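You operate a simulated robot arm through the tools that you are given. There is no shell and no other tool. Be economical: measure what you need, move in short steps, check, and stop when the job is done.

Carry out the task below with a simulated robot arm. There is one attempt and no reset: what you move stays moved.

## Task
Switch the sewing machine off and put pack No 72 away.
Fine: work lamp off too; machine off before the small clear guard goes down; the pack goes in the open wooden drawer; shut it; the other packs stay out. Set down upright: what you pick out.

Only the result counts: the job must be done as asked and must still hold three seconds after the hand-in. Knocking over, shifting, dropping, spilling or breaking anything else fails it.

## Robot
A 7-joint arm with a fingered hand on a trunk, on a base that drives. Base frame: it is fixed to the floor where the robot stands at the start and does not move with it; the origin is under the middle of the robot, x ahead of it, y to its left, z up. Lengths are in m, angles in degrees, forces in N, time in s.
With the tool pointing down near the work surface it reaches from about 0.32 to 0.72 m from the robot's upright axis, wherever it stands. Its first joint turns from -166.0 to 166.0 degrees. Places, roughly: black pedal [0.5, 0.1, 0.1]; black switch [0.5, 0, 0.7]; blue button [0.5, -0.1, 0.7]; green wheel [0.7, -0.1, 1]; grey guide plate [0.7, 0.2, 0.8]; inside of the wooden drawer [0.4, 0.5, 0.6]; oil knob [0.7, 0, 1]; short black lever [0.7, 0.5, 1]; small black dial [0.7, 0, 1]; small black knob [0.6, 0.2, 0.8]; small clear guard [0.6, 0.4, 0.9]; small drawer [0.5, 0.3, 0.7]; small grey dial [0.7, 0.4, 1]; small olive door [0.7, -0.1, 0.8]; small orange knob [0.7, 0.3, 1]; teal lever [0.6, 0, 0.9]. Payload 4 kg.
Tool frame: the origin (TCP) lies between the finger pads and is the grasp point; the fingertips stand 0.026 m ahead of it; z points along the fingers, y is the line along which they close. Largest opening 0.148 m; the body of the gripper starts 0.073 m behind the TCP. The gripper is a hand of 3 fingers: y runs from the thumb to the fingers, the wrist lies at [0, 0, -0.239] in the tool frame, and closing takes about 1.5 s.
Orientation is that of the tool frame in the base frame, as a unit quaternion [w, x, y, z]. With the fingers straight down and closing along the base's y, the tool's x points along the base's -x, its y along +y and its z along -z.

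## Interface
- The arm moves only by the tool apply_moves. Its argument "rows" is a list of rows, each a list of 6 numbers: the shift along the tool's x, y, z in m, then the turn, a rotation vector about the tool's x, y, z in rad. In form: [[x, y, z, wx, wy, wz], ...]. A call has 1 to 20 rows; each row shifts and turns the commanded pose from where the row before left it, along the tool's axes as they then stand. "jaw" is the finger opening in m, from 0 to 0.148, set as the call begins (left out, the last holds). A row lasts 0.2 s, in which the tool goes at most 0.05 m and 8.6 degrees; a call with a longer step from one row to the next is refused whole, and so is a gripper value outside its range. Where a pose cannot be reached the arm comes as near as it can. A force on the tool above 40 N (or 10 N above the force at the start of the call, whichever is more), or a blocked arm, ends the call early, and 0.2 s more pass. Each finger travels about 0.072 m/s and halts on what it meets, pressing with about 27 N; the grip force reading is that of the motor and also rises with nothing between the fingers. The clock runs only during rows and for 0.2 s after the last one: add rows that do not move to give the fingers time. The reply holds the time, the measured pose of the TCP, the force on the tool along the base axes, the opening and the grip force, in the units named above and with some noise, with the torque about the TCP (base axes, N m) and any sound that the robot's microphone picked up.
- Cameras (640 x 400 px; columns grow to the right, rows downward): "scene" is now at [0.0123, 0.1374, 1.5479]; the picture's right is [-0.16, -0.99, 0.00], its down [-0.79, 0.13, -0.60] and it looks along [0.60, -0.10, -0.80] (base axes); focal length 286 px, centre (320, 200). "wrist" rides on the gripper at [0.068, -0.039, -0.09] in the tool frame; the picture's right is [0.50, 0.87, 0.00], its down [-0.66, 0.38, -0.65] and it looks along [-0.57, 0.33, 0.76] (tool axes); focal length 222 px, centre (320, 200). There is no depth. A picture from a camera that has moved, and an enlarged one, comes with that camera's place and axes in the base frame and with its lens.
- capture(camera): a new picture of that camera. No time passes.
- move_column(by): slides the trunk up (or, below 0, down) by that many m; the arm and the scene camera ride with it, the base frame stays. It gives what a move gives, with no picture.
- drive_base(legs): drives the robot by 1 to 6 legs, each [ahead, left, turn to the left] in m, m and degrees, along the robot's own axes; the way and the turn of a leg run together, so that a leg with both is an arc; at most 1.5 m and 180 degrees a leg. The arm and the cameras ride along, it lands a little off, and it stops where it bumps. It gives what a move gives.
- finger_targets(finger1, finger2, thumb_bend): sets how far each is bent, from 0 (flat) to 1 (curled in); at 0.3 the hand is open as for a grip, at 0.7 the pads meet at the TCP. One left out holds its place. A second passes; each finger stops where it meets its share of the squeeze, and holds until it gets a number again. A gripper value or a shape takes the hand back. It gives what a move gives, with no picture; readings hold the bend of each and the force on the fingers (four entries, about 0 where the hand has none), thumb and palm.
- set_grasp(shape): the hand has 3 fingers and takes this shape, open, in about a second: jaw (thumb against the fingers, like two jaws); tri (thumb and two fingers); tip (a fingertip pinch); poke (one finger out to press); point (the index stretched); flat (the hand flat); cup (the hand cupped); fist (a fist). The gripper value then closes the fingers along that shape, each until it touches; the sizes above hold for jaw. It gives what a move gives, with no picture.
- aim_head(pan, tilt): turns the head with the scene camera to pan (to the left, within 155 degrees either way) and tilt (down, from -29 to 69), counted from straight ahead of the robot. It gives what a move gives.
- close_up(camera, box): a new picture of the part [left, top, right, bottom] of that camera's present view, enlarged. No time passes.
- sign_off(): hands the job in; it is judged then, once.

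Work in short steps. Places have to be worked out from the pictures, the camera data and where the tool is seen: move nearer, look again, correct. Check each grasp and each placing, and mend what went wrong. You have 120 turns and 98 pictures in all, those below and enlarged ones among them. Open the gripper and draw the arm clear of the work before you hand the job in, unless the task says otherwise; then end with one line.

The tools are called after "Request:" as a command line: name --pt "numbers of a row" for each row, then --argument value for the rest, lists and objects as JSON in quotes. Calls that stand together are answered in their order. apply_moves: Moves the arm, as the interface text tells. Its arguments: {"type":"object","properties":{"rows":{"type":"array"},"jaw":{"type":"number"}},"required":["rows"]} The other tools are called the same way: move_column (by) slides the trunk up or down; set_grasp (shape) gives the hand a shape; finger_targets (finger1, finger2, thumb_bend) moves the fingers one by one; drive_base (legs) drives the base; aim_head (pan, tilt) turns the head that bears the scene camera; capture (camera) takes a picture; close_up (camera, box) takes an enlarged picture of a part of a camera's view; sign_off () hands the job in.

At the start:

```text
t: 0.0
eef_pos: [0.224, 0.3266, 1.146]
tool_rot: [0.001, 0.0, 1.0, 0.0]
ft_force: [0.1, 0.2, -0.9]
wrist_torque: [0.0, 0.0, -0.01]
finger_gap: 0.1478
grip_force: 0.0
shape: jaw
bend: [0.3, 0.3, 0.3]
finger forces: [0.0, 0.0, 0.1, 0.0, 0.0, 0.1]
trunk travel left (down, up): [-0.525, 0.065]
robot x, y, heading: [0.0012, -0.0015, 0.0]
head pan, tilt: [-9.1, 52.9]
```

scene: 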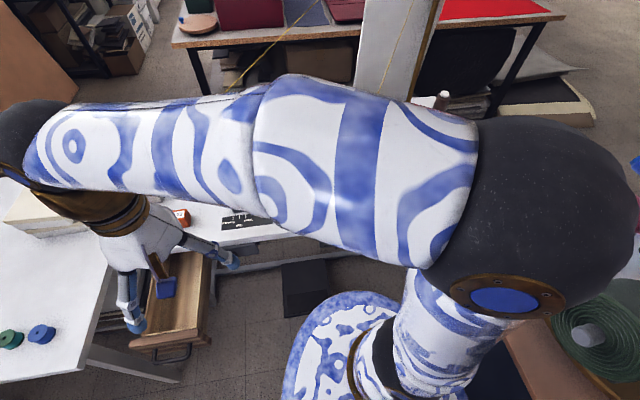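
wrist: 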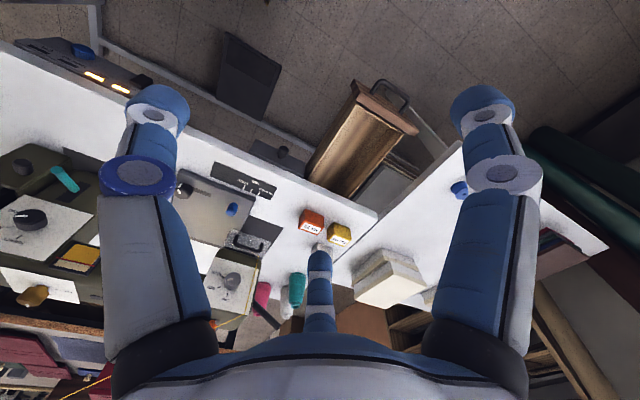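

The arm blocks the scene view. I enlarge the wrist view's working part to read the scene, and look at the scene camera from other pan.

Request:
close_up --camera "wrist" --box '[0, 30, 220, 340]'

Request:
close_up --camera "wrist" --box '[180, 140, 460, 340]'

```text
1.29 times, centred on (110, 185) of wrist
camera zoom: at [0.1563, 0.2881, 1.2361], right [-0.5, 0.87, 0.0], down [0.66, 0.38, 0.65], along [0.57, 0.33, -0.76], focal length 287 px, centre (591, 219)
```

zoom: 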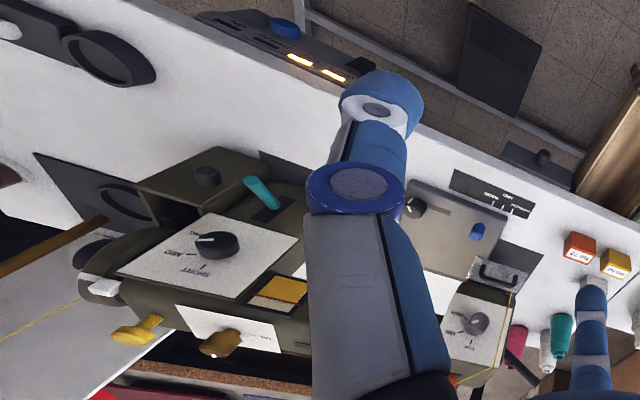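

```text
2.00 times, centred on (320, 240) of wrist
camera zoom: at [0.1563, 0.2881, 1.2361], right [-0.5, 0.87, 0.0], down [0.66, 0.38, 0.65], along [0.57, 0.33, -0.76], focal length 444 px, centre (320, 120)
```

zoom: 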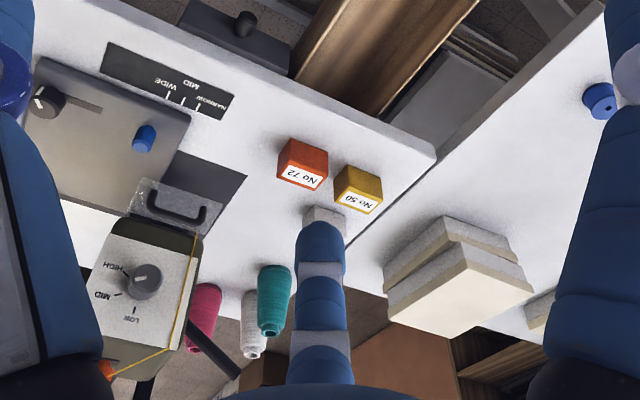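

Orange box is No 72 (about [0.62,0.52]), yellow No 50; a box with glowing indicators sits near the front edge. I swing the arm to the left to clear the head camera's view.

Request:
apply_moves --pt "0.025 0.04 0 0 0 0" --pt "0.025 0.04 0 0 0 0" --pt "0.025 0.04 0 0 0 0" --pt "0.025 0.04 0 0 0 0" --pt "0.025 0.04 0 0 0 0" --pt "0.025 0.04 0 0 0 0"

Request:
capture --camera "scene"

```text
t: 1.4
eef_pos: [0.0759, 0.5671, 1.143]
tool_rot: [0.0, -0.001, 1.0, -0.001]
ft_force: [-0.6, 0.4, 0.2]
wrist_torque: [-0.03, 0.0, 0.03]
finger_gap: 0.1478
grip_force: 0.1
shape: jaw
bend: [0.3, 0.3, 0.3]
finger forces: [0.1, 0.0, 0.0, 0.1, 0.0, 0.0]
trunk travel left (down, up): [-0.525, 0.065]
robot x, y, heading: [-0.0005, -0.0014, 0.1]
head pan, tilt: [-9.1, 52.9]
```

```text
93 pictures are left
camera scene: at [0.0119, 0.1384, 1.5478], right [-0.16, -0.99, 0.0], down [-0.79, 0.13, -0.6], along [0.6, -0.1, -0.8], focal length 286 px, centre (320, 200)
```

scene: 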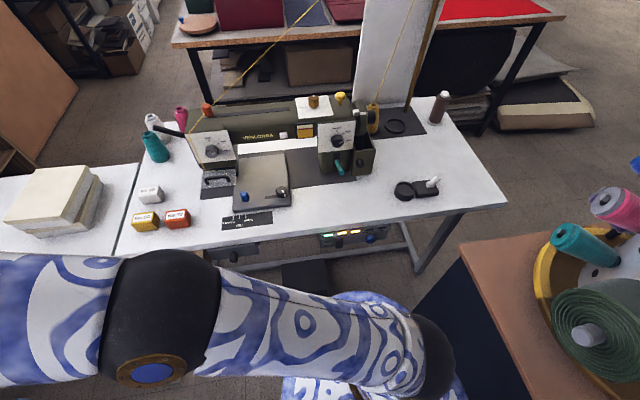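

The view is clear now. I zoom in on the machine, the switch box and the packs.

Request:
close_up --camera "scene" --box '[180, 80, 400, 220]'

Request:
close_up --camera "scene" --box '[300, 215, 410, 275]'

Request:
close_up --camera "scene" --box '[110, 170, 290, 280]'

```text
2.86 times, centred on (290, 150) of scene
camera zoom: at [0.0119, 0.1384, 1.5478], right [-0.16, -0.99, 0.0], down [-0.79, 0.13, -0.6], along [0.6, -0.1, -0.8], focal length 819 px, centre (406, 343)
```

zoom: 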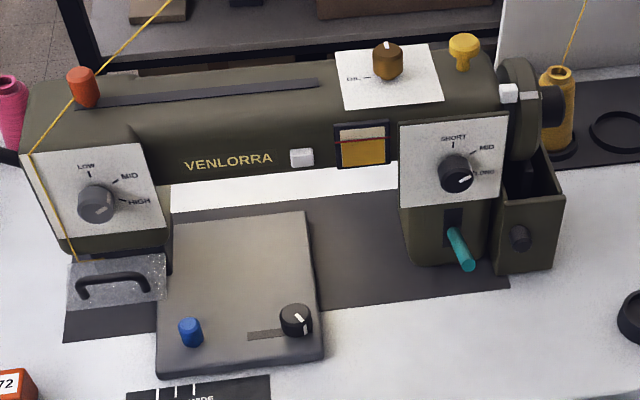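

```text
5.82 times, centred on (355, 245) of scene
camera zoom: at [0.0119, 0.1384, 1.5478], right [-0.16, -0.99, 0.0], down [-0.79, 0.13, -0.6], along [0.6, -0.1, -0.8], focal length 1667 px, centre (116, -62)
```

zoom: 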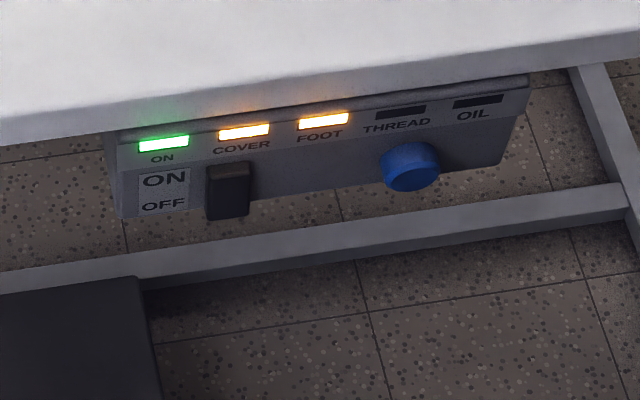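

```text
3.56 times, centred on (200, 225) of scene
camera zoom: at [0.0119, 0.1384, 1.5478], right [-0.16, -0.99, 0.0], down [-0.79, 0.13, -0.6], along [0.6, -0.1, -0.8], focal length 1019 px, centre (747, 111)
```

zoom: 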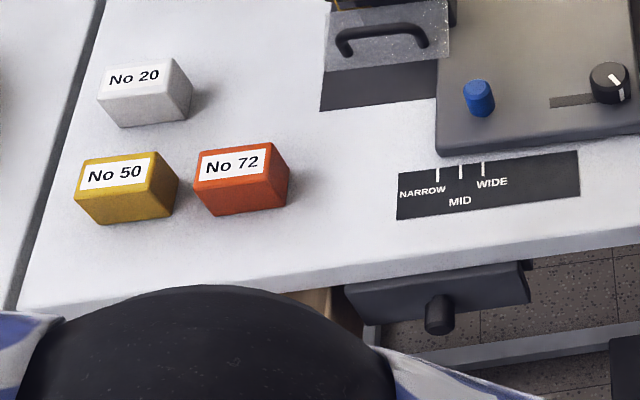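

The box has an ON/OFF switch with ON/COVER/FOOT lit; I need to find the work lamp and its control. I lower the trunk some (hand stays well above the tables) and look from a flatter angle.

Request:
move_column --by -0.22

Request:
aim_head --pan -5 --tilt 38

Request:
capture --camera "scene"

Request:
capture --camera "wrist"

```text
t: 3.7
eef_pos: [0.0767, 0.5658, 0.9236]
tool_rot: [0.0, 0.0, 1.0, 0.0]
ft_force: [-0.2, -0.2, 1.3]
wrist_torque: [-0.02, 0.0, 0.02]
finger_gap: 0.1481
grip_force: 0.1
shape: jaw
bend: [0.3, 0.3, 0.3]
finger forces: [0.0, 0.1, 0.0, 0.1, 0.0, 0.0]
trunk travel left (down, up): [-0.305, 0.285]
robot x, y, heading: [-0.0003, -0.0018, 0.1]
head pan, tilt: [-9.1, 52.9]
```

```text
t: 4.5
eef_pos: [0.0772, 0.5671, 0.9235]
tool_rot: [0.0, 0.0, 1.0, 0.0]
ft_force: [0.2, 1.2, 0.0]
wrist_torque: [0.01, -0.01, 0.04]
finger_gap: 0.1481
grip_force: 0.1
shape: jaw
bend: [0.3, 0.3, 0.3]
finger forces: [0.1, 0.1, 0.0, 0.0, 0.0, 0.1]
trunk travel left (down, up): [-0.305, 0.285]
robot x, y, heading: [-0.0005, 0.002, 0.1]
head pan, tilt: [-5.0, 38.0]
```

```text
89 pictures are left
camera scene: at [0.025, 0.1418, 1.3488], right [-0.09, -1.0, 0.0], down [-0.61, 0.05, -0.79], along [0.78, -0.07, -0.62], focal length 286 px, centre (320, 200)
```

scene: 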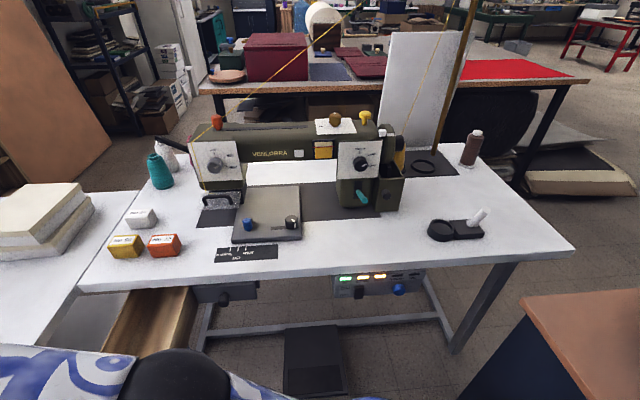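

```text
88 pictures are left
camera wrist: at [0.009, 0.5279, 1.0146], right [-0.5, 0.87, 0.0], down [0.66, 0.38, 0.65], along [0.57, 0.33, -0.76], focal length 222 px, centre (320, 200)
```

wrist: 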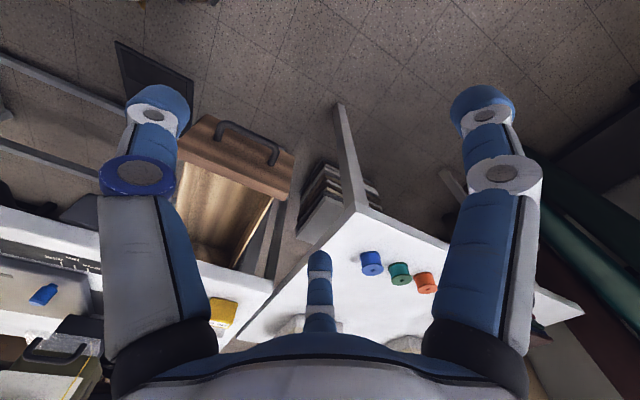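

Request:
close_up --camera "scene" --box '[180, 100, 420, 250]'

Request:
close_up --camera "scene" --box '[180, 260, 450, 320]'

```text
2.67 times, centred on (300, 175) of scene
camera zoom: at [0.025, 0.1418, 1.3488], right [-0.09, -1.0, 0.0], down [-0.61, 0.05, -0.79], along [0.78, -0.07, -0.62], focal length 764 px, centre (373, 267)
```

zoom: 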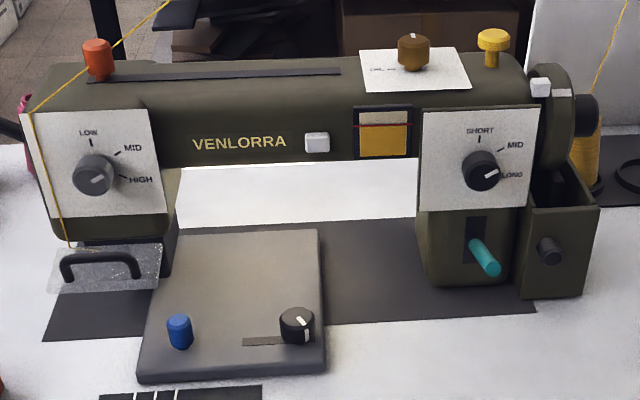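

```text
2.37 times, centred on (315, 290) of scene
camera zoom: at [0.025, 0.1418, 1.3488], right [-0.09, -1.0, 0.0], down [-0.61, 0.05, -0.79], along [0.78, -0.07, -0.62], focal length 679 px, centre (332, -13)
```

zoom: 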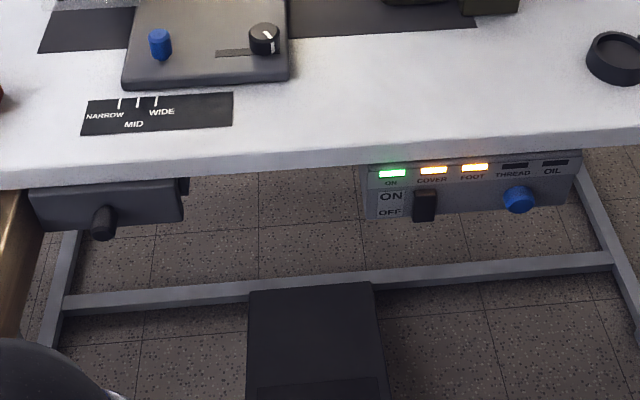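

No lamp switch is obvious yet. I lift the hand and lower the trunk more to look under the machine arm.

Request:
apply_moves --pt "0 0 -0.05 0 0 0" --pt "0 0 -0.05 0 0 0" --pt "0 0 -0.05 0 0 0" --pt "0 0 -0.05 0 0 0" --pt "0 0 -0.05 0 0 0"

Request:
move_column --by -0.29

Request:
aim_head --pan 0 --tilt 18

Request:
capture --camera "scene"

```text
t: 5.7
eef_pos: [0.0795, 0.5266, 1.0308]
tool_rot: [0.0, -0.001, 1.0, 0.0]
ft_force: [0.6, -0.8, -0.5]
wrist_torque: [-0.04, 0.0, 0.01]
finger_gap: 0.1479
grip_force: 0.1
shape: jaw
bend: [0.3, 0.3, 0.3]
finger forces: [0.0, 0.0, 0.0, 0.0, 0.0, 0.0]
out of reach, approached as far as the arm can: row 2, 3, 4, 5
trunk travel left (down, up): [-0.305, 0.285]
robot x, y, heading: [0.0021, -0.0021, 0.0]
head pan, tilt: [-5.0, 38.0]
```

```text
t: 8.6
eef_pos: [0.0794, 0.5271, 0.7411]
tool_rot: [0.001, 0.0, 1.0, 0.001]
ft_force: [-0.4, -0.9, 0.4]
wrist_torque: [0.02, 0.0, 0.04]
finger_gap: 0.1477
grip_force: 0.0
shape: jaw
bend: [0.3, 0.3, 0.3]
finger forces: [0.0, 0.0, 0.0, 0.0, 0.0, 0.0]
trunk travel left (down, up): [-0.015, 0.575]
robot x, y, heading: [0.0012, -0.0025, -0.1]
head pan, tilt: [-5.0, 38.0]
```

```text
t: 9.4
eef_pos: [0.0789, 0.5263, 0.7416]
tool_rot: [0.0, 0.0, 1.0, 0.001]
ft_force: [-0.2, 0.0, -0.4]
wrist_torque: [0.02, -0.01, 0.01]
finger_gap: 0.1476
grip_force: 0.0
shape: jaw
bend: [0.3, 0.3, 0.3]
finger forces: [0.1, 0.0, 0.0, 0.0, 0.1, 0.0]
trunk travel left (down, up): [-0.015, 0.575]
robot x, y, heading: [0.0011, 0.0022, 0.1]
head pan, tilt: [0.0, 18.0]
```

```text
85 pictures are left
camera scene: at [0.0324, 0.1493, 1.0905], right [0.0, -1.0, 0.0], down [-0.31, 0.0, -0.95], along [0.95, 0.0, -0.31], focal length 286 px, centre (320, 200)
```

scene: 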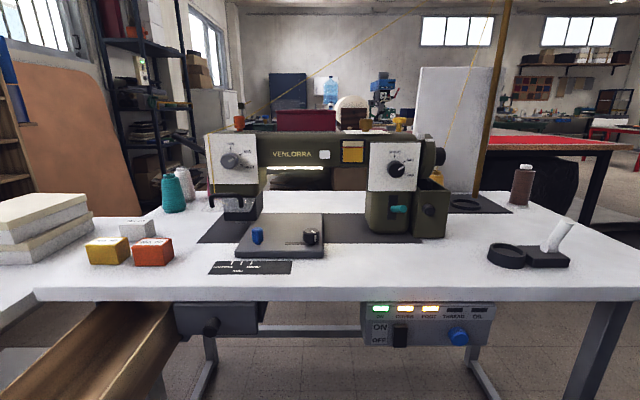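

Request:
close_up --camera "scene" --box '[190, 120, 460, 265]'

Request:
close_up --camera "scene" --box '[355, 290, 505, 360]'

```text
2.37 times, centred on (325, 192) of scene
camera zoom: at [0.0324, 0.1493, 1.0905], right [0.0, -1.0, 0.0], down [-0.31, 0.0, -0.95], along [0.95, 0.0, -0.31], focal length 679 px, centre (308, 218)
```

zoom: 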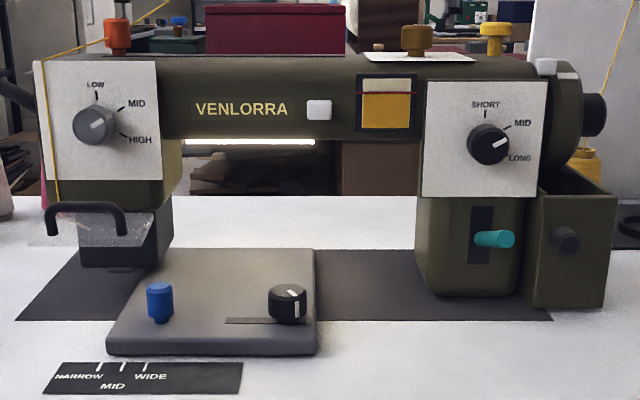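

```text
4.27 times, centred on (430, 325) of scene
camera zoom: at [0.0324, 0.1493, 1.0905], right [0.0, -1.0, 0.0], down [-0.31, 0.0, -0.95], along [0.95, 0.0, -0.31], focal length 1222 px, centre (-149, -333)
```

zoom: 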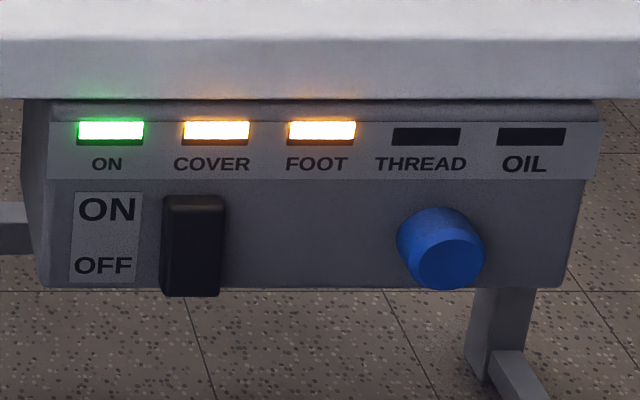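

The lit strip under the machine arm is the work lamp, and the white button beside "VENLORRA" (about [0.675,0.14,0.99]) is probably its switch. The rocker is near [0.475,-0.004,0.675]. I shape the hand to poke, raise the trunk, and bring the hand in front.

Request:
move_column --by 0.3

Request:
set_grasp --shape "poke"

Request:
apply_moves --pt "-0.02 -0.045 0 0 0 0" --pt "-0.02 -0.045 0 0 0 0" --pt "-0.02 -0.045 0 0 0 0" --pt "-0.02 -0.045 0 0 0 0" --pt "-0.02 -0.045 0 0 0 0" --pt "-0.02 -0.045 0 0 0 0" --pt "-0.02 -0.045 0 0 0 0" --pt "-0.02 -0.045 0 0 0 0" --pt "-0.02 -0.045 0 0 0 0" --pt "-0.02 -0.045 0 0 0 0" --pt "-0.02 -0.045 0 0 0 0"

Request:
capture --camera "wrist"

```text
t: 12.4
eef_pos: [0.079, 0.5264, 1.0412]
tool_rot: [0.0, 0.0, 1.0, 0.001]
ft_force: [-0.4, -0.1, -0.9]
wrist_torque: [0.02, 0.0, 0.02]
finger_gap: 0.148
grip_force: 0.0
shape: jaw
bend: [0.3, 0.3, 0.3]
finger forces: [0.0, 0.0, 0.0, 0.1, 0.1, 0.0]
trunk travel left (down, up): [-0.315, 0.275]
robot x, y, heading: [0.0009, 0.0011, -0.1]
head pan, tilt: [0.0, 18.0]
```

```text
t: 13.3
eef_pos: [0.079, 0.5264, 1.0412]
tool_rot: [0.0, 0.001, 1.0, 0.001]
ft_force: [-0.6, -0.3, -0.7]
wrist_torque: [0.01, -0.03, 0.01]
finger_gap: 0.0
grip_force: 0.0
shape: poke
bend: [1.0, 1.0, 0.4]
finger forces: [0.1, 0.0, 0.1, 0.1, 0.0, 0.1]
trunk travel left (down, up): [-0.315, 0.275]
robot x, y, heading: [0.0029, -0.0013, -0.1]
head pan, tilt: [0.0, 18.0]
```

```text
t: 15.8
eef_pos: [0.2986, 0.0322, 1.0404]
tool_rot: [0.0, 0.0, 1.0, 0.001]
ft_force: [0.7, -0.1, 0.0]
wrist_torque: [-0.03, 0.0, -0.01]
finger_gap: 0.0
grip_force: 0.0
shape: poke
bend: [1.0, 1.0, 0.4]
finger forces: [0.0, 0.1, 0.0, 0.0, 0.0, 0.0]
trunk travel left (down, up): [-0.315, 0.275]
robot x, y, heading: [-0.0018, 0.0002, 0.1]
head pan, tilt: [0.0, 18.0]
```

```text
82 pictures are left
camera wrist: at [0.2315, -0.0075, 1.1315], right [-0.5, 0.87, 0.0], down [0.66, 0.38, 0.65], along [0.57, 0.33, -0.76], focal length 222 px, centre (320, 200)
```

wrist: 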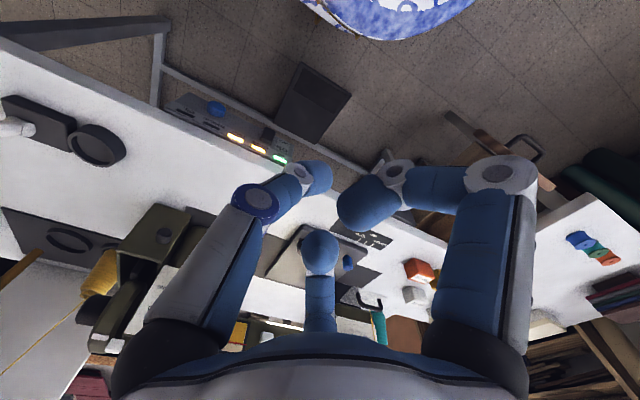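

The poke shape leaves one digit out (the thumb, it seems). I check its geometry from the scene camera.

Request:
aim_head --pan -8 --tilt 50

Request:
capture --camera "scene"

```text
t: 16.7
eef_pos: [0.2985, 0.033, 1.0391]
tool_rot: [0.001, 0.0, 1.0, 0.002]
ft_force: [-0.7, 0.8, 0.6]
wrist_torque: [0.01, 0.01, -0.02]
finger_gap: 0.0002
grip_force: 0.1
shape: poke
bend: [1.0, 1.0, 0.4]
finger forces: [0.0, 0.0, 0.0, 0.1, 0.0, 0.0]
trunk travel left (down, up): [-0.315, 0.275]
robot x, y, heading: [-0.001, 0.0012, -0.0]
head pan, tilt: [-8.0, 50.0]
```

```text
81 pictures are left
camera scene: at [0.0154, 0.1384, 1.3418], right [-0.14, -0.99, 0.0], down [-0.76, 0.11, -0.64], along [0.64, -0.09, -0.77], focal length 286 px, centre (320, 200)
```

scene: 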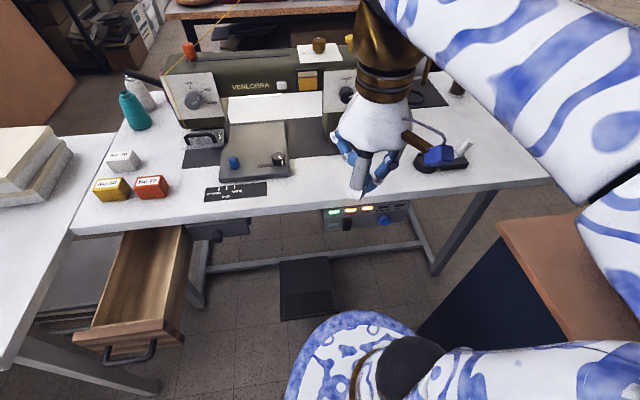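

I try the "tip" shape closed, whose point should lie on the tool axis and so be easier to aim.

Request:
set_grasp --shape "tip"

Request:
apply_moves --pt "0 0 0 0 0 0" --pt "0 0 0 0 0 0" --pt "0 0 0 0 0 0" --pt "0 0 0 0 0 0" --pt "0 0 0 0 0 0" --pt "0 0 0 0 0 0" --pt "0 0 0 0 0 0" --jaw 0

Request:
capture --camera "wrist"

Request:
close_up --camera "scene" --box '[300, 60, 480, 230]'

```text
t: 17.6
eef_pos: [0.2991, 0.0322, 1.0397]
tool_rot: [0.0, 0.0, 1.0, 0.001]
ft_force: [0.1, -0.8, 0.0]
wrist_torque: [-0.02, -0.01, 0.02]
finger_gap: 0.1479
grip_force: 0.1
shape: tip
bend: [0.3, 0.3, 0.3]
finger forces: [0.1, 0.0, 0.1, 0.0, 0.0, 0.1]
trunk travel left (down, up): [-0.315, 0.275]
robot x, y, heading: [-0.0031, 0.001, -0.0]
head pan, tilt: [-8.0, 50.0]
```

```text
t: 19.2
eef_pos: [0.298, 0.031, 1.0403]
tool_rot: [0.0, 0.0, 1.0, 0.001]
ft_force: [0.4, 0.2, -0.1]
wrist_torque: [0.0, 0.01, 0.0]
finger_gap: 0.0
grip_force: 26.8
shape: tip
bend: [0.7, 0.7, 0.7]
finger forces: [0.1, 0.0, 0.0, 0.0, 0.0, 0.0]
trunk travel left (down, up): [-0.315, 0.275]
robot x, y, heading: [-0.0005, 0.0021, -0.3]
head pan, tilt: [-8.0, 50.0]
```

```text
80 pictures are left
camera wrist: at [0.2314, -0.007, 1.1316], right [-0.5, 0.87, 0.0], down [0.66, 0.38, 0.65], along [0.57, 0.33, -0.76], focal length 222 px, centre (320, 200)
```

wrist: 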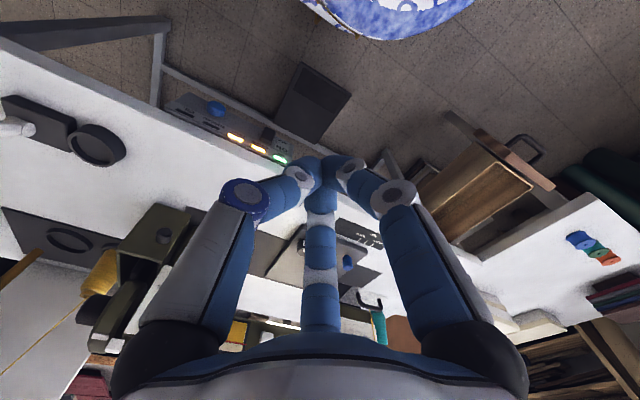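

```text
2.35 times, centred on (390, 145) of scene
camera zoom: at [0.0153, 0.1384, 1.3417], right [-0.14, -0.99, 0.0], down [-0.76, 0.11, -0.64], along [0.64, -0.09, -0.77], focal length 674 px, centre (155, 329)
```

zoom: 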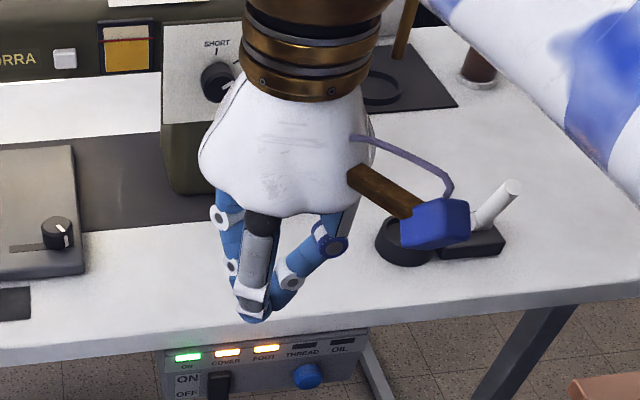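

The closed tip is a good poker. I tilt the tool forward about 45° here, check the pose, then lower.

Request:
apply_moves --pt "0 -0.006 0 0 -0.131 0" --pt "0 -0.006 0 0 -0.131 0" --pt "0 -0.006 0 0 -0.131 0" --pt "0 -0.006 0 0 -0.131 0" --pt "0 -0.006 0 0 -0.131 0" --pt "0 -0.006 0 0 -0.131 0"

Request:
move_column --by -0.2

Request:
capture --camera "wrist"

```text
t: 20.3
eef_pos: [0.3227, 0.0194, 0.9911]
tool_rot: [0.16, -0.015, 0.986, -0.04]
ft_force: [0.3, -0.7, -0.3]
wrist_torque: [0.0, -0.03, 0.02]
finger_gap: 0.0
grip_force: 26.9
shape: tip
bend: [0.7, 0.7, 0.7]
finger forces: [0.0, 0.0, 0.0, 0.0, 0.0, 0.1]
trunk travel left (down, up): [-0.315, 0.275]
robot x, y, heading: [0.0016, -0.0016, -0.3]
head pan, tilt: [-8.0, 50.0]
stopped in row 5: the arm was blocked; the commanded pose is now the measured one
```

```text
t: 22.4
eef_pos: [0.3295, 0.0228, 0.7845]
tool_rot: [0.15, -0.015, 0.988, -0.044]
ft_force: [-0.1, -0.5, -0.9]
wrist_torque: [-0.01, -0.03, -0.03]
finger_gap: 0.0001
grip_force: 26.2
shape: tip
bend: [0.7, 0.7, 0.7]
finger forces: [0.1, 0.1, 0.0, 0.0, 0.1, 0.0]
trunk travel left (down, up): [-0.115, 0.475]
robot x, y, heading: [-0.001, 0.0003, -0.1]
head pan, tilt: [-8.0, 50.0]
```

```text
78 pictures are left
camera wrist: at [0.2382, -0.0126, 0.8537], right [-0.49, 0.84, -0.23], down [0.42, 0.46, 0.78], along [0.76, 0.29, -0.58], focal length 222 px, centre (320, 200)
```

wrist: 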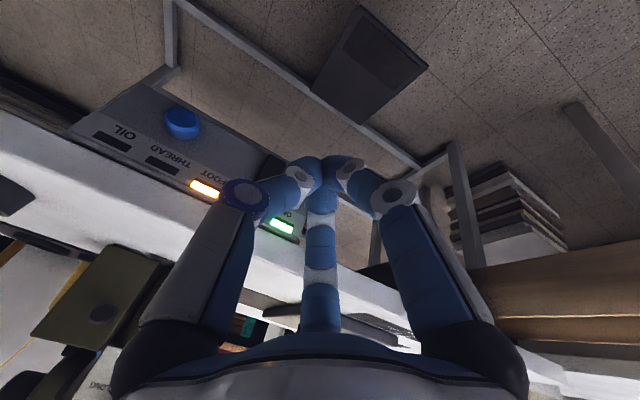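

The arm is folded too tightly here; I should stand further back. I check behind the robot first.

Request:
aim_head --pan 150 --tilt 45

Request:
capture --camera "scene"

Request:
aim_head --pan -150 --tilt 45

Request:
capture --camera "scene"

```text
t: 24.9
eef_pos: [0.3272, 0.0215, 0.7848]
tool_rot: [0.152, -0.016, 0.987, -0.043]
ft_force: [0.0, -0.3, 0.0]
wrist_torque: [-0.04, -0.03, -0.02]
finger_gap: 0.0
grip_force: 26.3
shape: tip
bend: [0.7, 0.7, 0.7]
finger forces: [0.0, 0.0, 0.0, 0.0, 0.1, 0.0]
trunk travel left (down, up): [-0.115, 0.475]
robot x, y, heading: [0.0051, 0.0021, 0.1]
head pan, tilt: [150.0, 45.0]
```

```text
77 pictures are left
camera scene: at [-0.1271, 0.1902, 1.1496], right [0.5, 0.87, 0.0], down [0.61, -0.35, -0.71], along [-0.62, 0.35, -0.7], focal length 286 px, centre (320, 200)
```

scene: 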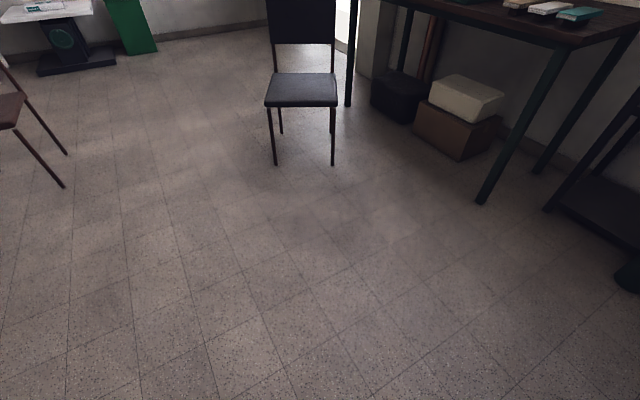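

```text
t: 29.0
eef_pos: [0.3265, 0.0214, 0.7847]
tool_rot: [0.152, -0.016, 0.987, -0.043]
ft_force: [-0.4, -0.3, -0.1]
wrist_torque: [0.02, 0.0, -0.01]
finger_gap: 0.0001
grip_force: 26.7
shape: tip
bend: [0.7, 0.7, 0.7]
finger forces: [0.0, 0.1, 0.0, 0.0, 0.0, 0.0]
trunk travel left (down, up): [-0.115, 0.475]
robot x, y, heading: [0.0025, 0.0023, 0.1]
head pan, tilt: [-150.0, 45.0]
```

```text
76 pictures are left
camera scene: at [-0.1277, 0.1088, 1.1495], right [-0.5, 0.87, 0.0], down [0.61, 0.35, -0.71], along [-0.61, -0.35, -0.7], focal length 286 px, centre (320, 200)
```

scene: 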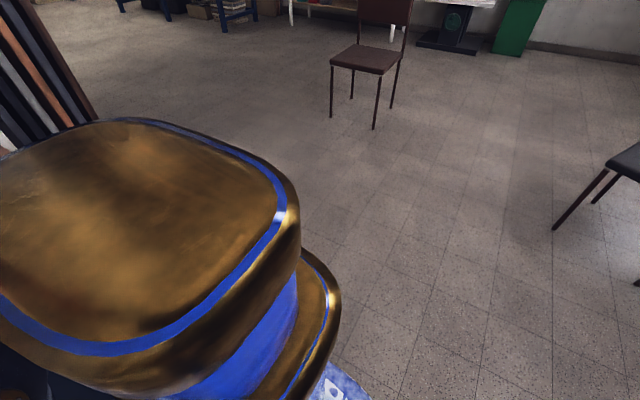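

Plenty of free floor behind. I drive back 0.22 m, and then tilt the tool forward.

Request:
drive_base --legs '[[-0.22, 0, 0]]'

Request:
aim_head --pan -5 --tilt 35

Request:
apply_moves --pt "-0.03 -0.005 0.0 0 0 0" --pt "-0.03 -0.005 0.0 0 0 0" --pt "0 0 0 0 -0.131 0" --pt "0 0 0 0 -0.131 0" --pt "0 0 0 0 -0.131 0" --pt "0 0 0 0 -0.131 0" --pt "0 0 0 0 -0.1 0"

Request:
capture --camera "scene"

```text
t: 30.6
eef_pos: [0.111, 0.0224, 0.7836]
tool_rot: [0.152, -0.016, 0.987, -0.043]
ft_force: [0.0, -0.2, 1.3]
wrist_torque: [0.0, 0.03, 0.02]
finger_gap: 0.0003
grip_force: 26.6
shape: tip
bend: [0.7, 0.7, 0.7]
finger forces: [0.1, 0.0, 0.0, 0.0, 0.0, 0.0]
trunk travel left (down, up): [-0.115, 0.475]
robot x, y, heading: [-0.2209, -0.0026, -0.1]
head pan, tilt: [-150.0, 45.0]
```

```text
t: 32.9
eef_pos: [0.1085, 0.0218, 0.7831]
tool_rot: [0.15, -0.016, 0.988, -0.044]
ft_force: [0.2, -0.2, -0.4]
wrist_torque: [0.01, 0.01, 0.0]
finger_gap: 0.0
grip_force: 27.0
shape: tip
bend: [0.7, 0.7, 0.7]
finger forces: [0.0, 0.0, 0.0, 0.0, 0.0, 0.0]
trunk travel left (down, up): [-0.115, 0.475]
robot x, y, heading: [-0.2189, -0.0026, 0.1]
head pan, tilt: [-5.0, 35.0]
```

```text
t: 34.4
eef_pos: [0.1821, 0.0231, 0.7449]
tool_rot: [0.329, -0.048, 0.941, -0.056]
ft_force: [0.1, 0.4, -0.1]
wrist_torque: [0.01, 0.0, 0.01]
finger_gap: 0.0001
grip_force: 26.9
shape: tip
bend: [0.7, 0.7, 0.7]
finger forces: [0.0, 0.0, 0.0, 0.0, 0.0, 0.0]
trunk travel left (down, up): [-0.115, 0.475]
robot x, y, heading: [-0.2198, 0.0033, 0.0]
head pan, tilt: [-5.0, 35.0]
stopped in row 7: the arm was blocked; the commanded pose is now the measured one
```

```text
75 pictures are left
camera scene: at [-0.1906, 0.1395, 1.1661], right [-0.09, -1.0, 0.0], down [-0.57, 0.05, -0.82], along [0.82, -0.07, -0.57], focal length 286 px, centre (320, 200)
```

scene: 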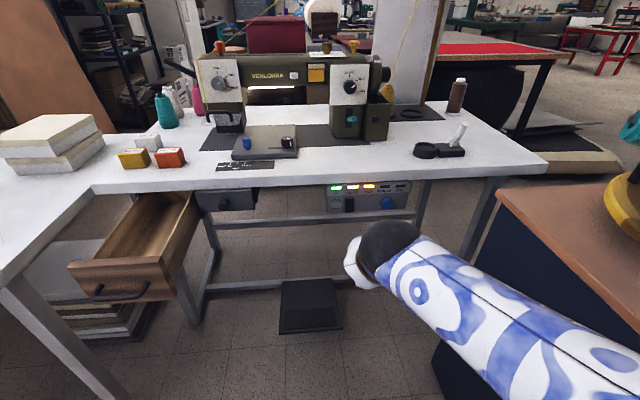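

Tilt is about 38°, enough for pressing. I advance most of the way toward the switch and look again.

Request:
apply_moves --pt "-0.022 -0.0047 0.0229 0 0 0" --pt "-0.022 -0.0047 0.0229 0 0 0" --pt "-0.022 -0.0047 0.0229 0 0 0" --pt "-0.022 -0.0047 0.0229 0 0 0" --pt "-0.022 -0.0047 0.0229 0 0 0"

Request:
capture --camera "wrist"

Request:
close_up --camera "scene" --box '[270, 140, 450, 260]'

```text
t: 35.6
eef_pos: [0.3408, 0.0083, 0.7275]
tool_rot: [0.332, -0.047, 0.941, -0.057]
ft_force: [-0.8, 0.1, 0.3]
wrist_torque: [0.03, 0.02, -0.05]
finger_gap: 0.0002
grip_force: 26.8
shape: tip
bend: [0.7, 0.7, 0.7]
finger forces: [0.0, 0.0, 0.1, 0.1, 0.1, 0.1]
trunk travel left (down, up): [-0.115, 0.475]
robot x, y, heading: [-0.2184, 0.0016, 0.0]
head pan, tilt: [-5.0, 35.0]
```

```text
74 pictures are left
camera wrist: at [0.2335, -0.0319, 0.7618], right [-0.43, 0.79, -0.43], down [0.08, 0.51, 0.86], along [0.9, 0.34, -0.28], focal length 222 px, centre (320, 200)
```

wrist: 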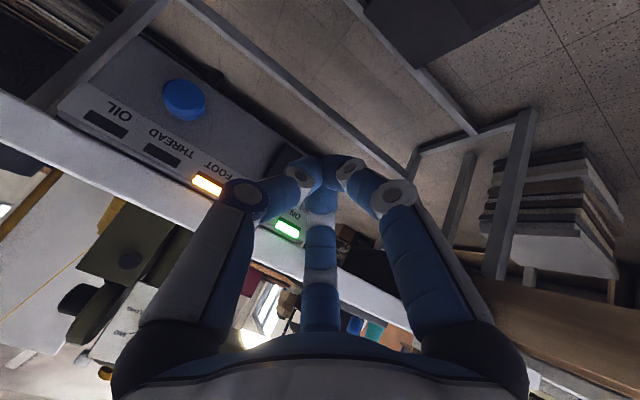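

```text
3.33 times, centred on (360, 200) of scene
camera zoom: at [-0.1918, 0.1413, 1.1635], right [-0.09, -1.0, 0.0], down [-0.57, 0.05, -0.82], along [0.82, -0.07, -0.57], focal length 955 px, centre (187, 200)
```

zoom: 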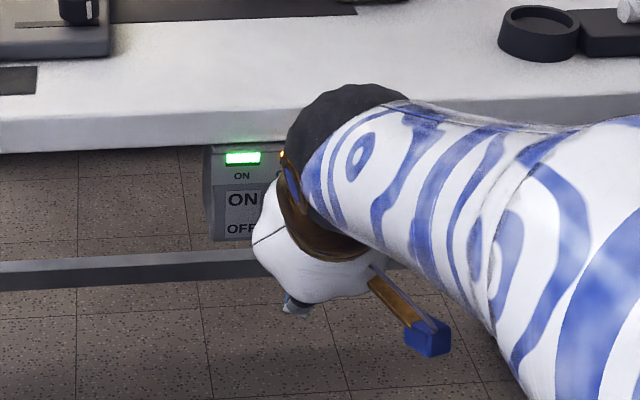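

Request:
close_up --camera "wrist" --box '[180, 110, 360, 250]'

```text
2.86 times, centred on (270, 180) of wrist
camera zoom: at [0.2335, -0.0319, 0.7618], right [-0.43, 0.79, -0.43], down [0.08, 0.51, 0.86], along [0.9, 0.34, -0.28], focal length 635 px, centre (463, 257)
```

zoom: 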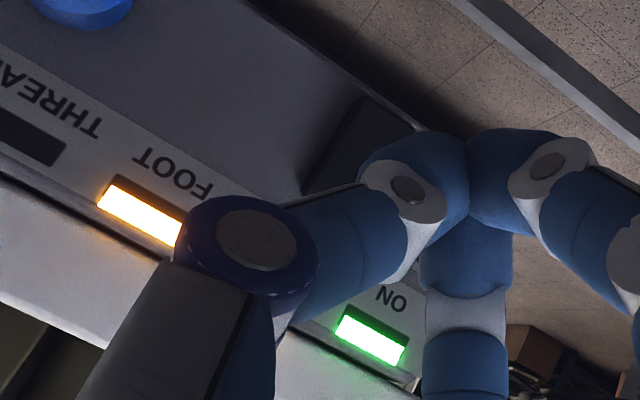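

The switch is visible beyond the fingertips: centre about [0.47, 0.0, 0.673], bottom edge z≈0.651. I move to just in front of its lower half.

Request:
apply_moves --pt "-0.0103 -0.0012 0.0286 0 0 0" --pt "-0.0103 -0.0012 0.0286 0 0 0" --pt "-0.0103 -0.0012 0.0286 0 0 0"

Request:
close_up --camera "wrist" --box '[180, 110, 420, 260]'

```text
t: 36.4
eef_pos: [0.4171, 0.0014, 0.6805]
tool_rot: [0.331, -0.048, 0.941, -0.057]
ft_force: [-0.2, 0.5, 0.0]
wrist_torque: [0.01, 0.01, 0.02]
finger_gap: 0.0
grip_force: 26.8
shape: tip
bend: [0.7, 0.7, 0.7]
finger forces: [0.1, 0.0, 0.0, 0.0, 0.0, 0.0]
trunk travel left (down, up): [-0.115, 0.475]
robot x, y, heading: [-0.2195, -0.0007, 0.4]
head pan, tilt: [-5.0, 35.0]
```

```text
2.67 times, centred on (300, 185) of wrist
camera zoom: at [0.3101, -0.0392, 0.7147], right [-0.43, 0.79, -0.43], down [0.08, 0.51, 0.86], along [0.9, 0.34, -0.28], focal length 592 px, centre (373, 240)
```

zoom: 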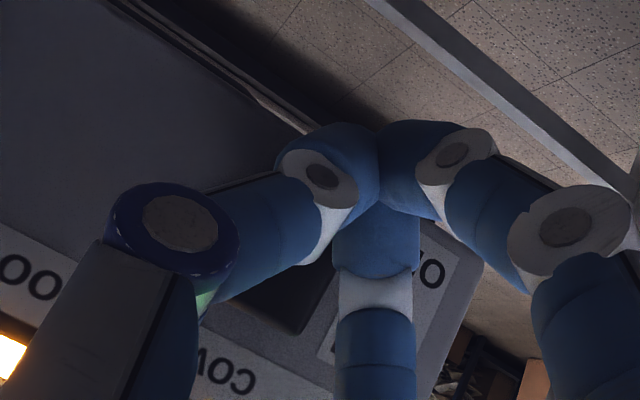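

The tip covers the lower end of the switch while its upper end shows below. I press forward along base +x in small rows.

Request:
apply_moves --pt "-0.0078 -0.0005 0.0063 0 0 0" --pt "-0.0062 -0.0004 0.005 0 0 0" --pt "-0.0062 -0.0004 0.005 0 0 0" --pt "-0.0047 -0.0003 0.0038 0 0 0" --pt "-0.0047 -0.0003 0.0038 0 0 0" --pt "-0.0047 -0.0003 0.0038 0 0 0"

Request:
close_up --camera "scene" --box '[270, 140, 450, 260]'

```text
t: 37.3
eef_pos: [0.441, 0.0003, 0.6804]
tool_rot: [0.326, -0.048, 0.942, -0.057]
ft_force: [-22.0, 1.5, 5.4]
wrist_torque: [0.04, -0.12, 0.25]
finger_gap: 0.0
grip_force: 27.0
shape: tip
bend: [0.7, 0.7, 0.7]
finger forces: [0.0, 16.2, 0.1, 0.1, 0.0, 0.1]
trunk travel left (down, up): [-0.115, 0.475]
robot x, y, heading: [-0.2163, 0.0028, 0.2]
head pan, tilt: [-5.0, 35.0]
stopped in row 4: the force on the tool passed its limit at 46 N (the readings are from after the stop); the commanded pose is now the measured one
```

```text
3.33 times, centred on (360, 200) of scene
camera zoom: at [-0.1946, 0.1415, 1.1636], right [-0.09, -1.0, 0.0], down [-0.57, 0.05, -0.82], along [0.82, -0.07, -0.57], focal length 955 px, centre (187, 200)
```

zoom: 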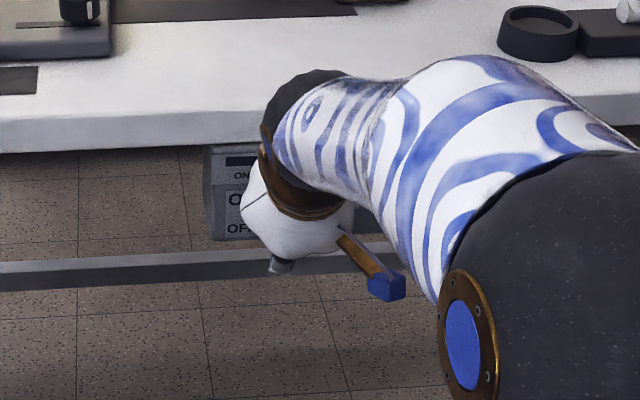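

The green ON light has gone out. I back off along base −x and look at the whole.

Request:
apply_moves --pt "0.0233 0.0016 -0.0188 0 0 0" --pt "0.031 0.002 -0.025 0 0 0" --pt "0.031 0.002 -0.025 0 0 0" --pt "0.031 0.002 -0.025 0 0 0" --pt "0.031 0.002 -0.025 0 0 0"

Request:
capture --camera "scene"

Request:
close_up --camera "scene" --box '[180, 30, 420, 220]'

```text
t: 38.5
eef_pos: [0.2514, -0.0009, 0.6826]
tool_rot: [0.326, -0.047, 0.943, -0.057]
ft_force: [0.4, 0.3, -0.1]
wrist_torque: [-0.01, -0.01, 0.01]
finger_gap: 0.0001
grip_force: 27.1
shape: tip
bend: [0.7, 0.7, 0.7]
finger forces: [0.0, 0.0, 0.0, 0.0, 0.0, 0.0]
trunk travel left (down, up): [-0.115, 0.475]
robot x, y, heading: [-0.2207, 0.0006, -0.2]
head pan, tilt: [-5.0, 35.0]
```

```text
69 pictures are left
camera scene: at [-0.192, 0.1414, 1.1635], right [-0.09, -1.0, 0.0], down [-0.57, 0.05, -0.82], along [0.82, -0.07, -0.57], focal length 286 px, centre (320, 200)
```

scene: 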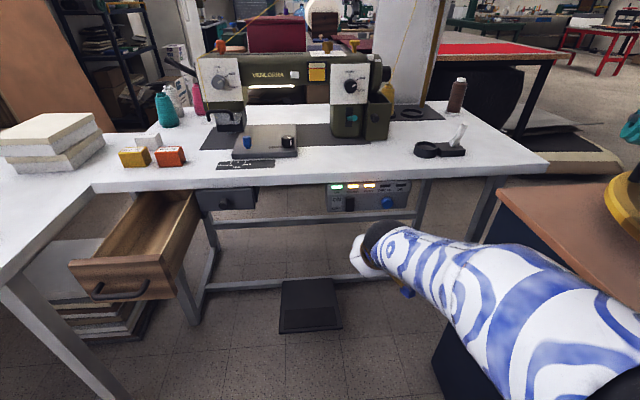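

```text
2.11 times, centred on (300, 125) of scene
camera zoom: at [-0.192, 0.1414, 1.1635], right [-0.09, -1.0, 0.0], down [-0.57, 0.05, -0.82], along [0.82, -0.07, -0.57], focal length 603 px, centre (362, 358)
```

zoom: 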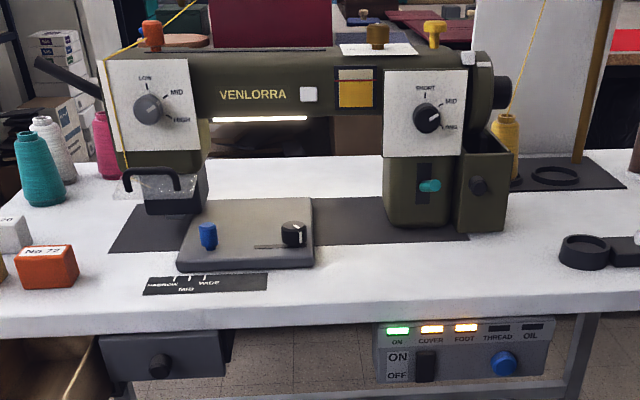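

The light is back on: the rocker sprang back or was not fully thrown. I look closely at the switch.

Request:
close_up --camera "scene" --box '[318, 172, 420, 222]'

Request:
capture --camera "wrist"

```text
6.27 times, centred on (369, 197) of scene
camera zoom: at [-0.192, 0.1414, 1.1635], right [-0.09, -1.0, 0.0], down [-0.57, 0.05, -0.82], along [0.82, -0.07, -0.57], focal length 1798 px, centre (12, 219)
```

zoom: 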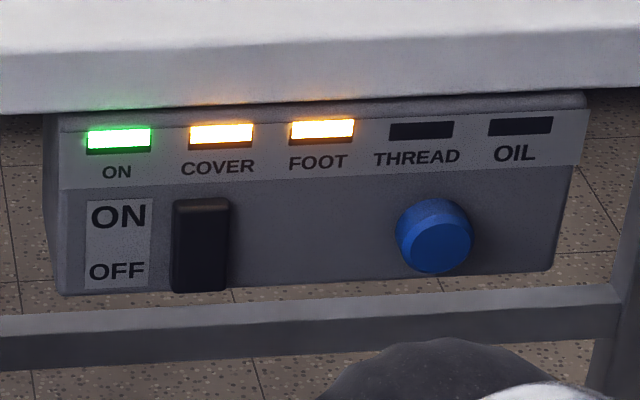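

```text
66 pictures are left
camera wrist: at [0.145, -0.0408, 0.7183], right [-0.44, 0.79, -0.42], down [0.09, 0.51, 0.86], along [0.9, 0.34, -0.29], focal length 222 px, centre (320, 200)
```

wrist: 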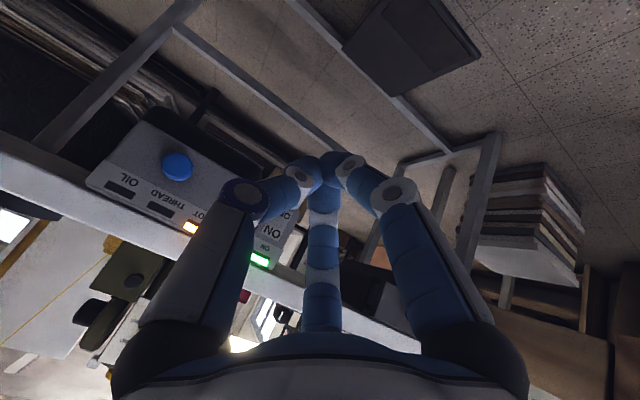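

The rocker is a tilt type with its bottom still sticking out; I pressed too near its pivot. I try to tilt the tool flatter for a better push, and lower.

Request:
apply_moves --pt "0 0 0 0 -0.13 0" --pt "0 0 0 0 -0.13 0" --pt "0 0 0 0 -0.13 0"

```text
t: 39.3
eef_pos: [0.273, -0.0002, 0.6942]
tool_rot: [0.503, -0.057, 0.861, -0.047]
ft_force: [0.5, 0.0, 0.1]
wrist_torque: [0.03, -0.01, 0.0]
finger_gap: 0.0001
grip_force: 27.1
shape: tip
bend: [0.7, 0.7, 0.7]
finger forces: [0.1, 0.0, 0.0, 0.0, 0.0, 0.0]
out of reach, approached as far as the arm can: row 3
trunk travel left (down, up): [-0.115, 0.475]
robot x, y, heading: [-0.2215, -0.001, 0.2]
head pan, tilt: [-5.0, 35.0]
```

Request:
apply_moves --pt "-0.0115 -0.0007 0.0333 0 0 0" --pt "-0.0115 -0.0007 0.0333 0 0 0" --pt "-0.0115 -0.0007 0.0333 0 0 0" --pt "-0.0115 -0.0007 0.0333 0 0 0"

Request:
close_up --camera "wrist" --box '[180, 100, 420, 250]'

```text
t: 40.3
eef_pos: [0.4105, 0.0019, 0.667]
tool_rot: [0.503, -0.057, 0.861, -0.047]
ft_force: [-0.1, -0.1, -0.1]
wrist_torque: [-0.02, -0.02, 0.0]
finger_gap: 0.0001
grip_force: 27.2
shape: tip
bend: [0.7, 0.7, 0.7]
finger forces: [0.1, 0.0, 0.0, 0.1, 0.0, 0.1]
trunk travel left (down, up): [-0.115, 0.475]
robot x, y, heading: [-0.2189, 0.0009, 0.1]
head pan, tilt: [-5.0, 35.0]
```

```text
2.67 times, centred on (300, 175) of wrist
camera zoom: at [0.3023, -0.0437, 0.6588], right [-0.29, 0.78, -0.55], down [-0.27, 0.49, 0.83], along [0.92, 0.39, 0.07], focal length 592 px, centre (373, 267)
```

zoom: 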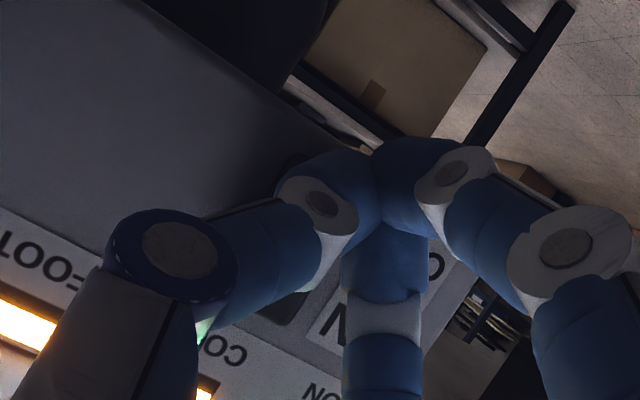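

Request:
apply_moves --pt "-0.0073 -0.0008 0.0131 0 0 0" --pt "-0.0019 -0.0002 0.0035 0 0 0" --pt "-0.0019 -0.0002 0.0035 0 0 0" --pt "-0.0019 -0.0002 0.0035 0 0 0" --pt "-0.0019 -0.0002 0.0035 0 0 0" --pt "-0.0019 -0.0002 0.0035 0 0 0" --pt "-0.0019 -0.0002 0.0035 0 0 0" --pt "-0.0019 -0.0002 0.0035 0 0 0" --pt "-0.0019 -0.0002 0.0035 0 0 0"

Request:
close_up --camera "scene" --box '[270, 140, 450, 260]'

```text
t: 41.5
eef_pos: [0.4381, 0.0003, 0.6653]
tool_rot: [0.5, -0.056, 0.863, -0.047]
ft_force: [-19.8, 0.5, 1.9]
wrist_torque: [-0.01, 0.07, -0.07]
finger_gap: 0.0
grip_force: 26.6
shape: tip
bend: [0.7, 0.7, 0.7]
finger forces: [0.1, 0.1, 0.1, 0.0, 0.0, 0.0]
trunk travel left (down, up): [-0.115, 0.475]
robot x, y, heading: [-0.223, -0.002, -0.2]
head pan, tilt: [-5.0, 35.0]
stopped in row 6: the force on the tool passed its limit at 47 N (the readings are from after the stop); the commanded pose is now the measured one
```

```text
3.33 times, centred on (360, 200) of scene
camera zoom: at [-0.1948, 0.1412, 1.1636], right [-0.09, -1.0, 0.0], down [-0.57, 0.05, -0.82], along [0.82, -0.07, -0.57], focal length 955 px, centre (187, 200)
```

zoom: 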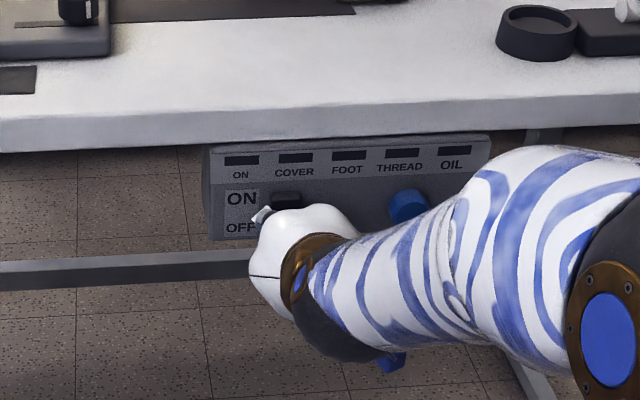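

All lamps are out with the switch pressed. I back off only 15 mm and check that it holds.

Request:
apply_moves --pt "0.0036 0.0004 -0.0065 0 0 0" --pt "0.0036 0.0004 -0.0065 0 0 0" --pt "0.0036 0.0004 -0.0065 0 0 0"

Request:
close_up --camera "scene" --box '[270, 140, 450, 260]'

```text
t: 42.3
eef_pos: [0.4183, -0.0008, 0.6651]
tool_rot: [0.5, -0.055, 0.863, -0.049]
ft_force: [-0.3, 0.7, 0.1]
wrist_torque: [0.0, -0.02, 0.04]
finger_gap: 0.0
grip_force: 26.8
shape: tip
bend: [0.7, 0.7, 0.7]
finger forces: [0.0, 0.1, 0.0, 0.0, 0.1, 0.0]
trunk travel left (down, up): [-0.115, 0.475]
robot x, y, heading: [-0.2171, -0.0002, 0.1]
head pan, tilt: [-5.0, 35.0]
```

```text
3.33 times, centred on (360, 200) of scene
camera zoom: at [-0.1928, 0.1412, 1.1635], right [-0.09, -1.0, 0.0], down [-0.57, 0.05, -0.82], along [0.82, -0.07, -0.57], focal length 955 px, centre (187, 200)
```

zoom: 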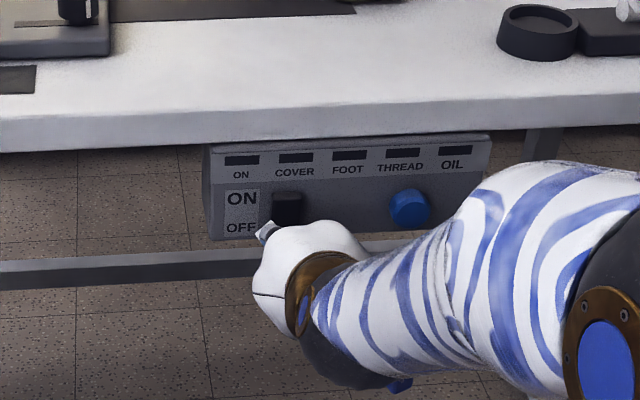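

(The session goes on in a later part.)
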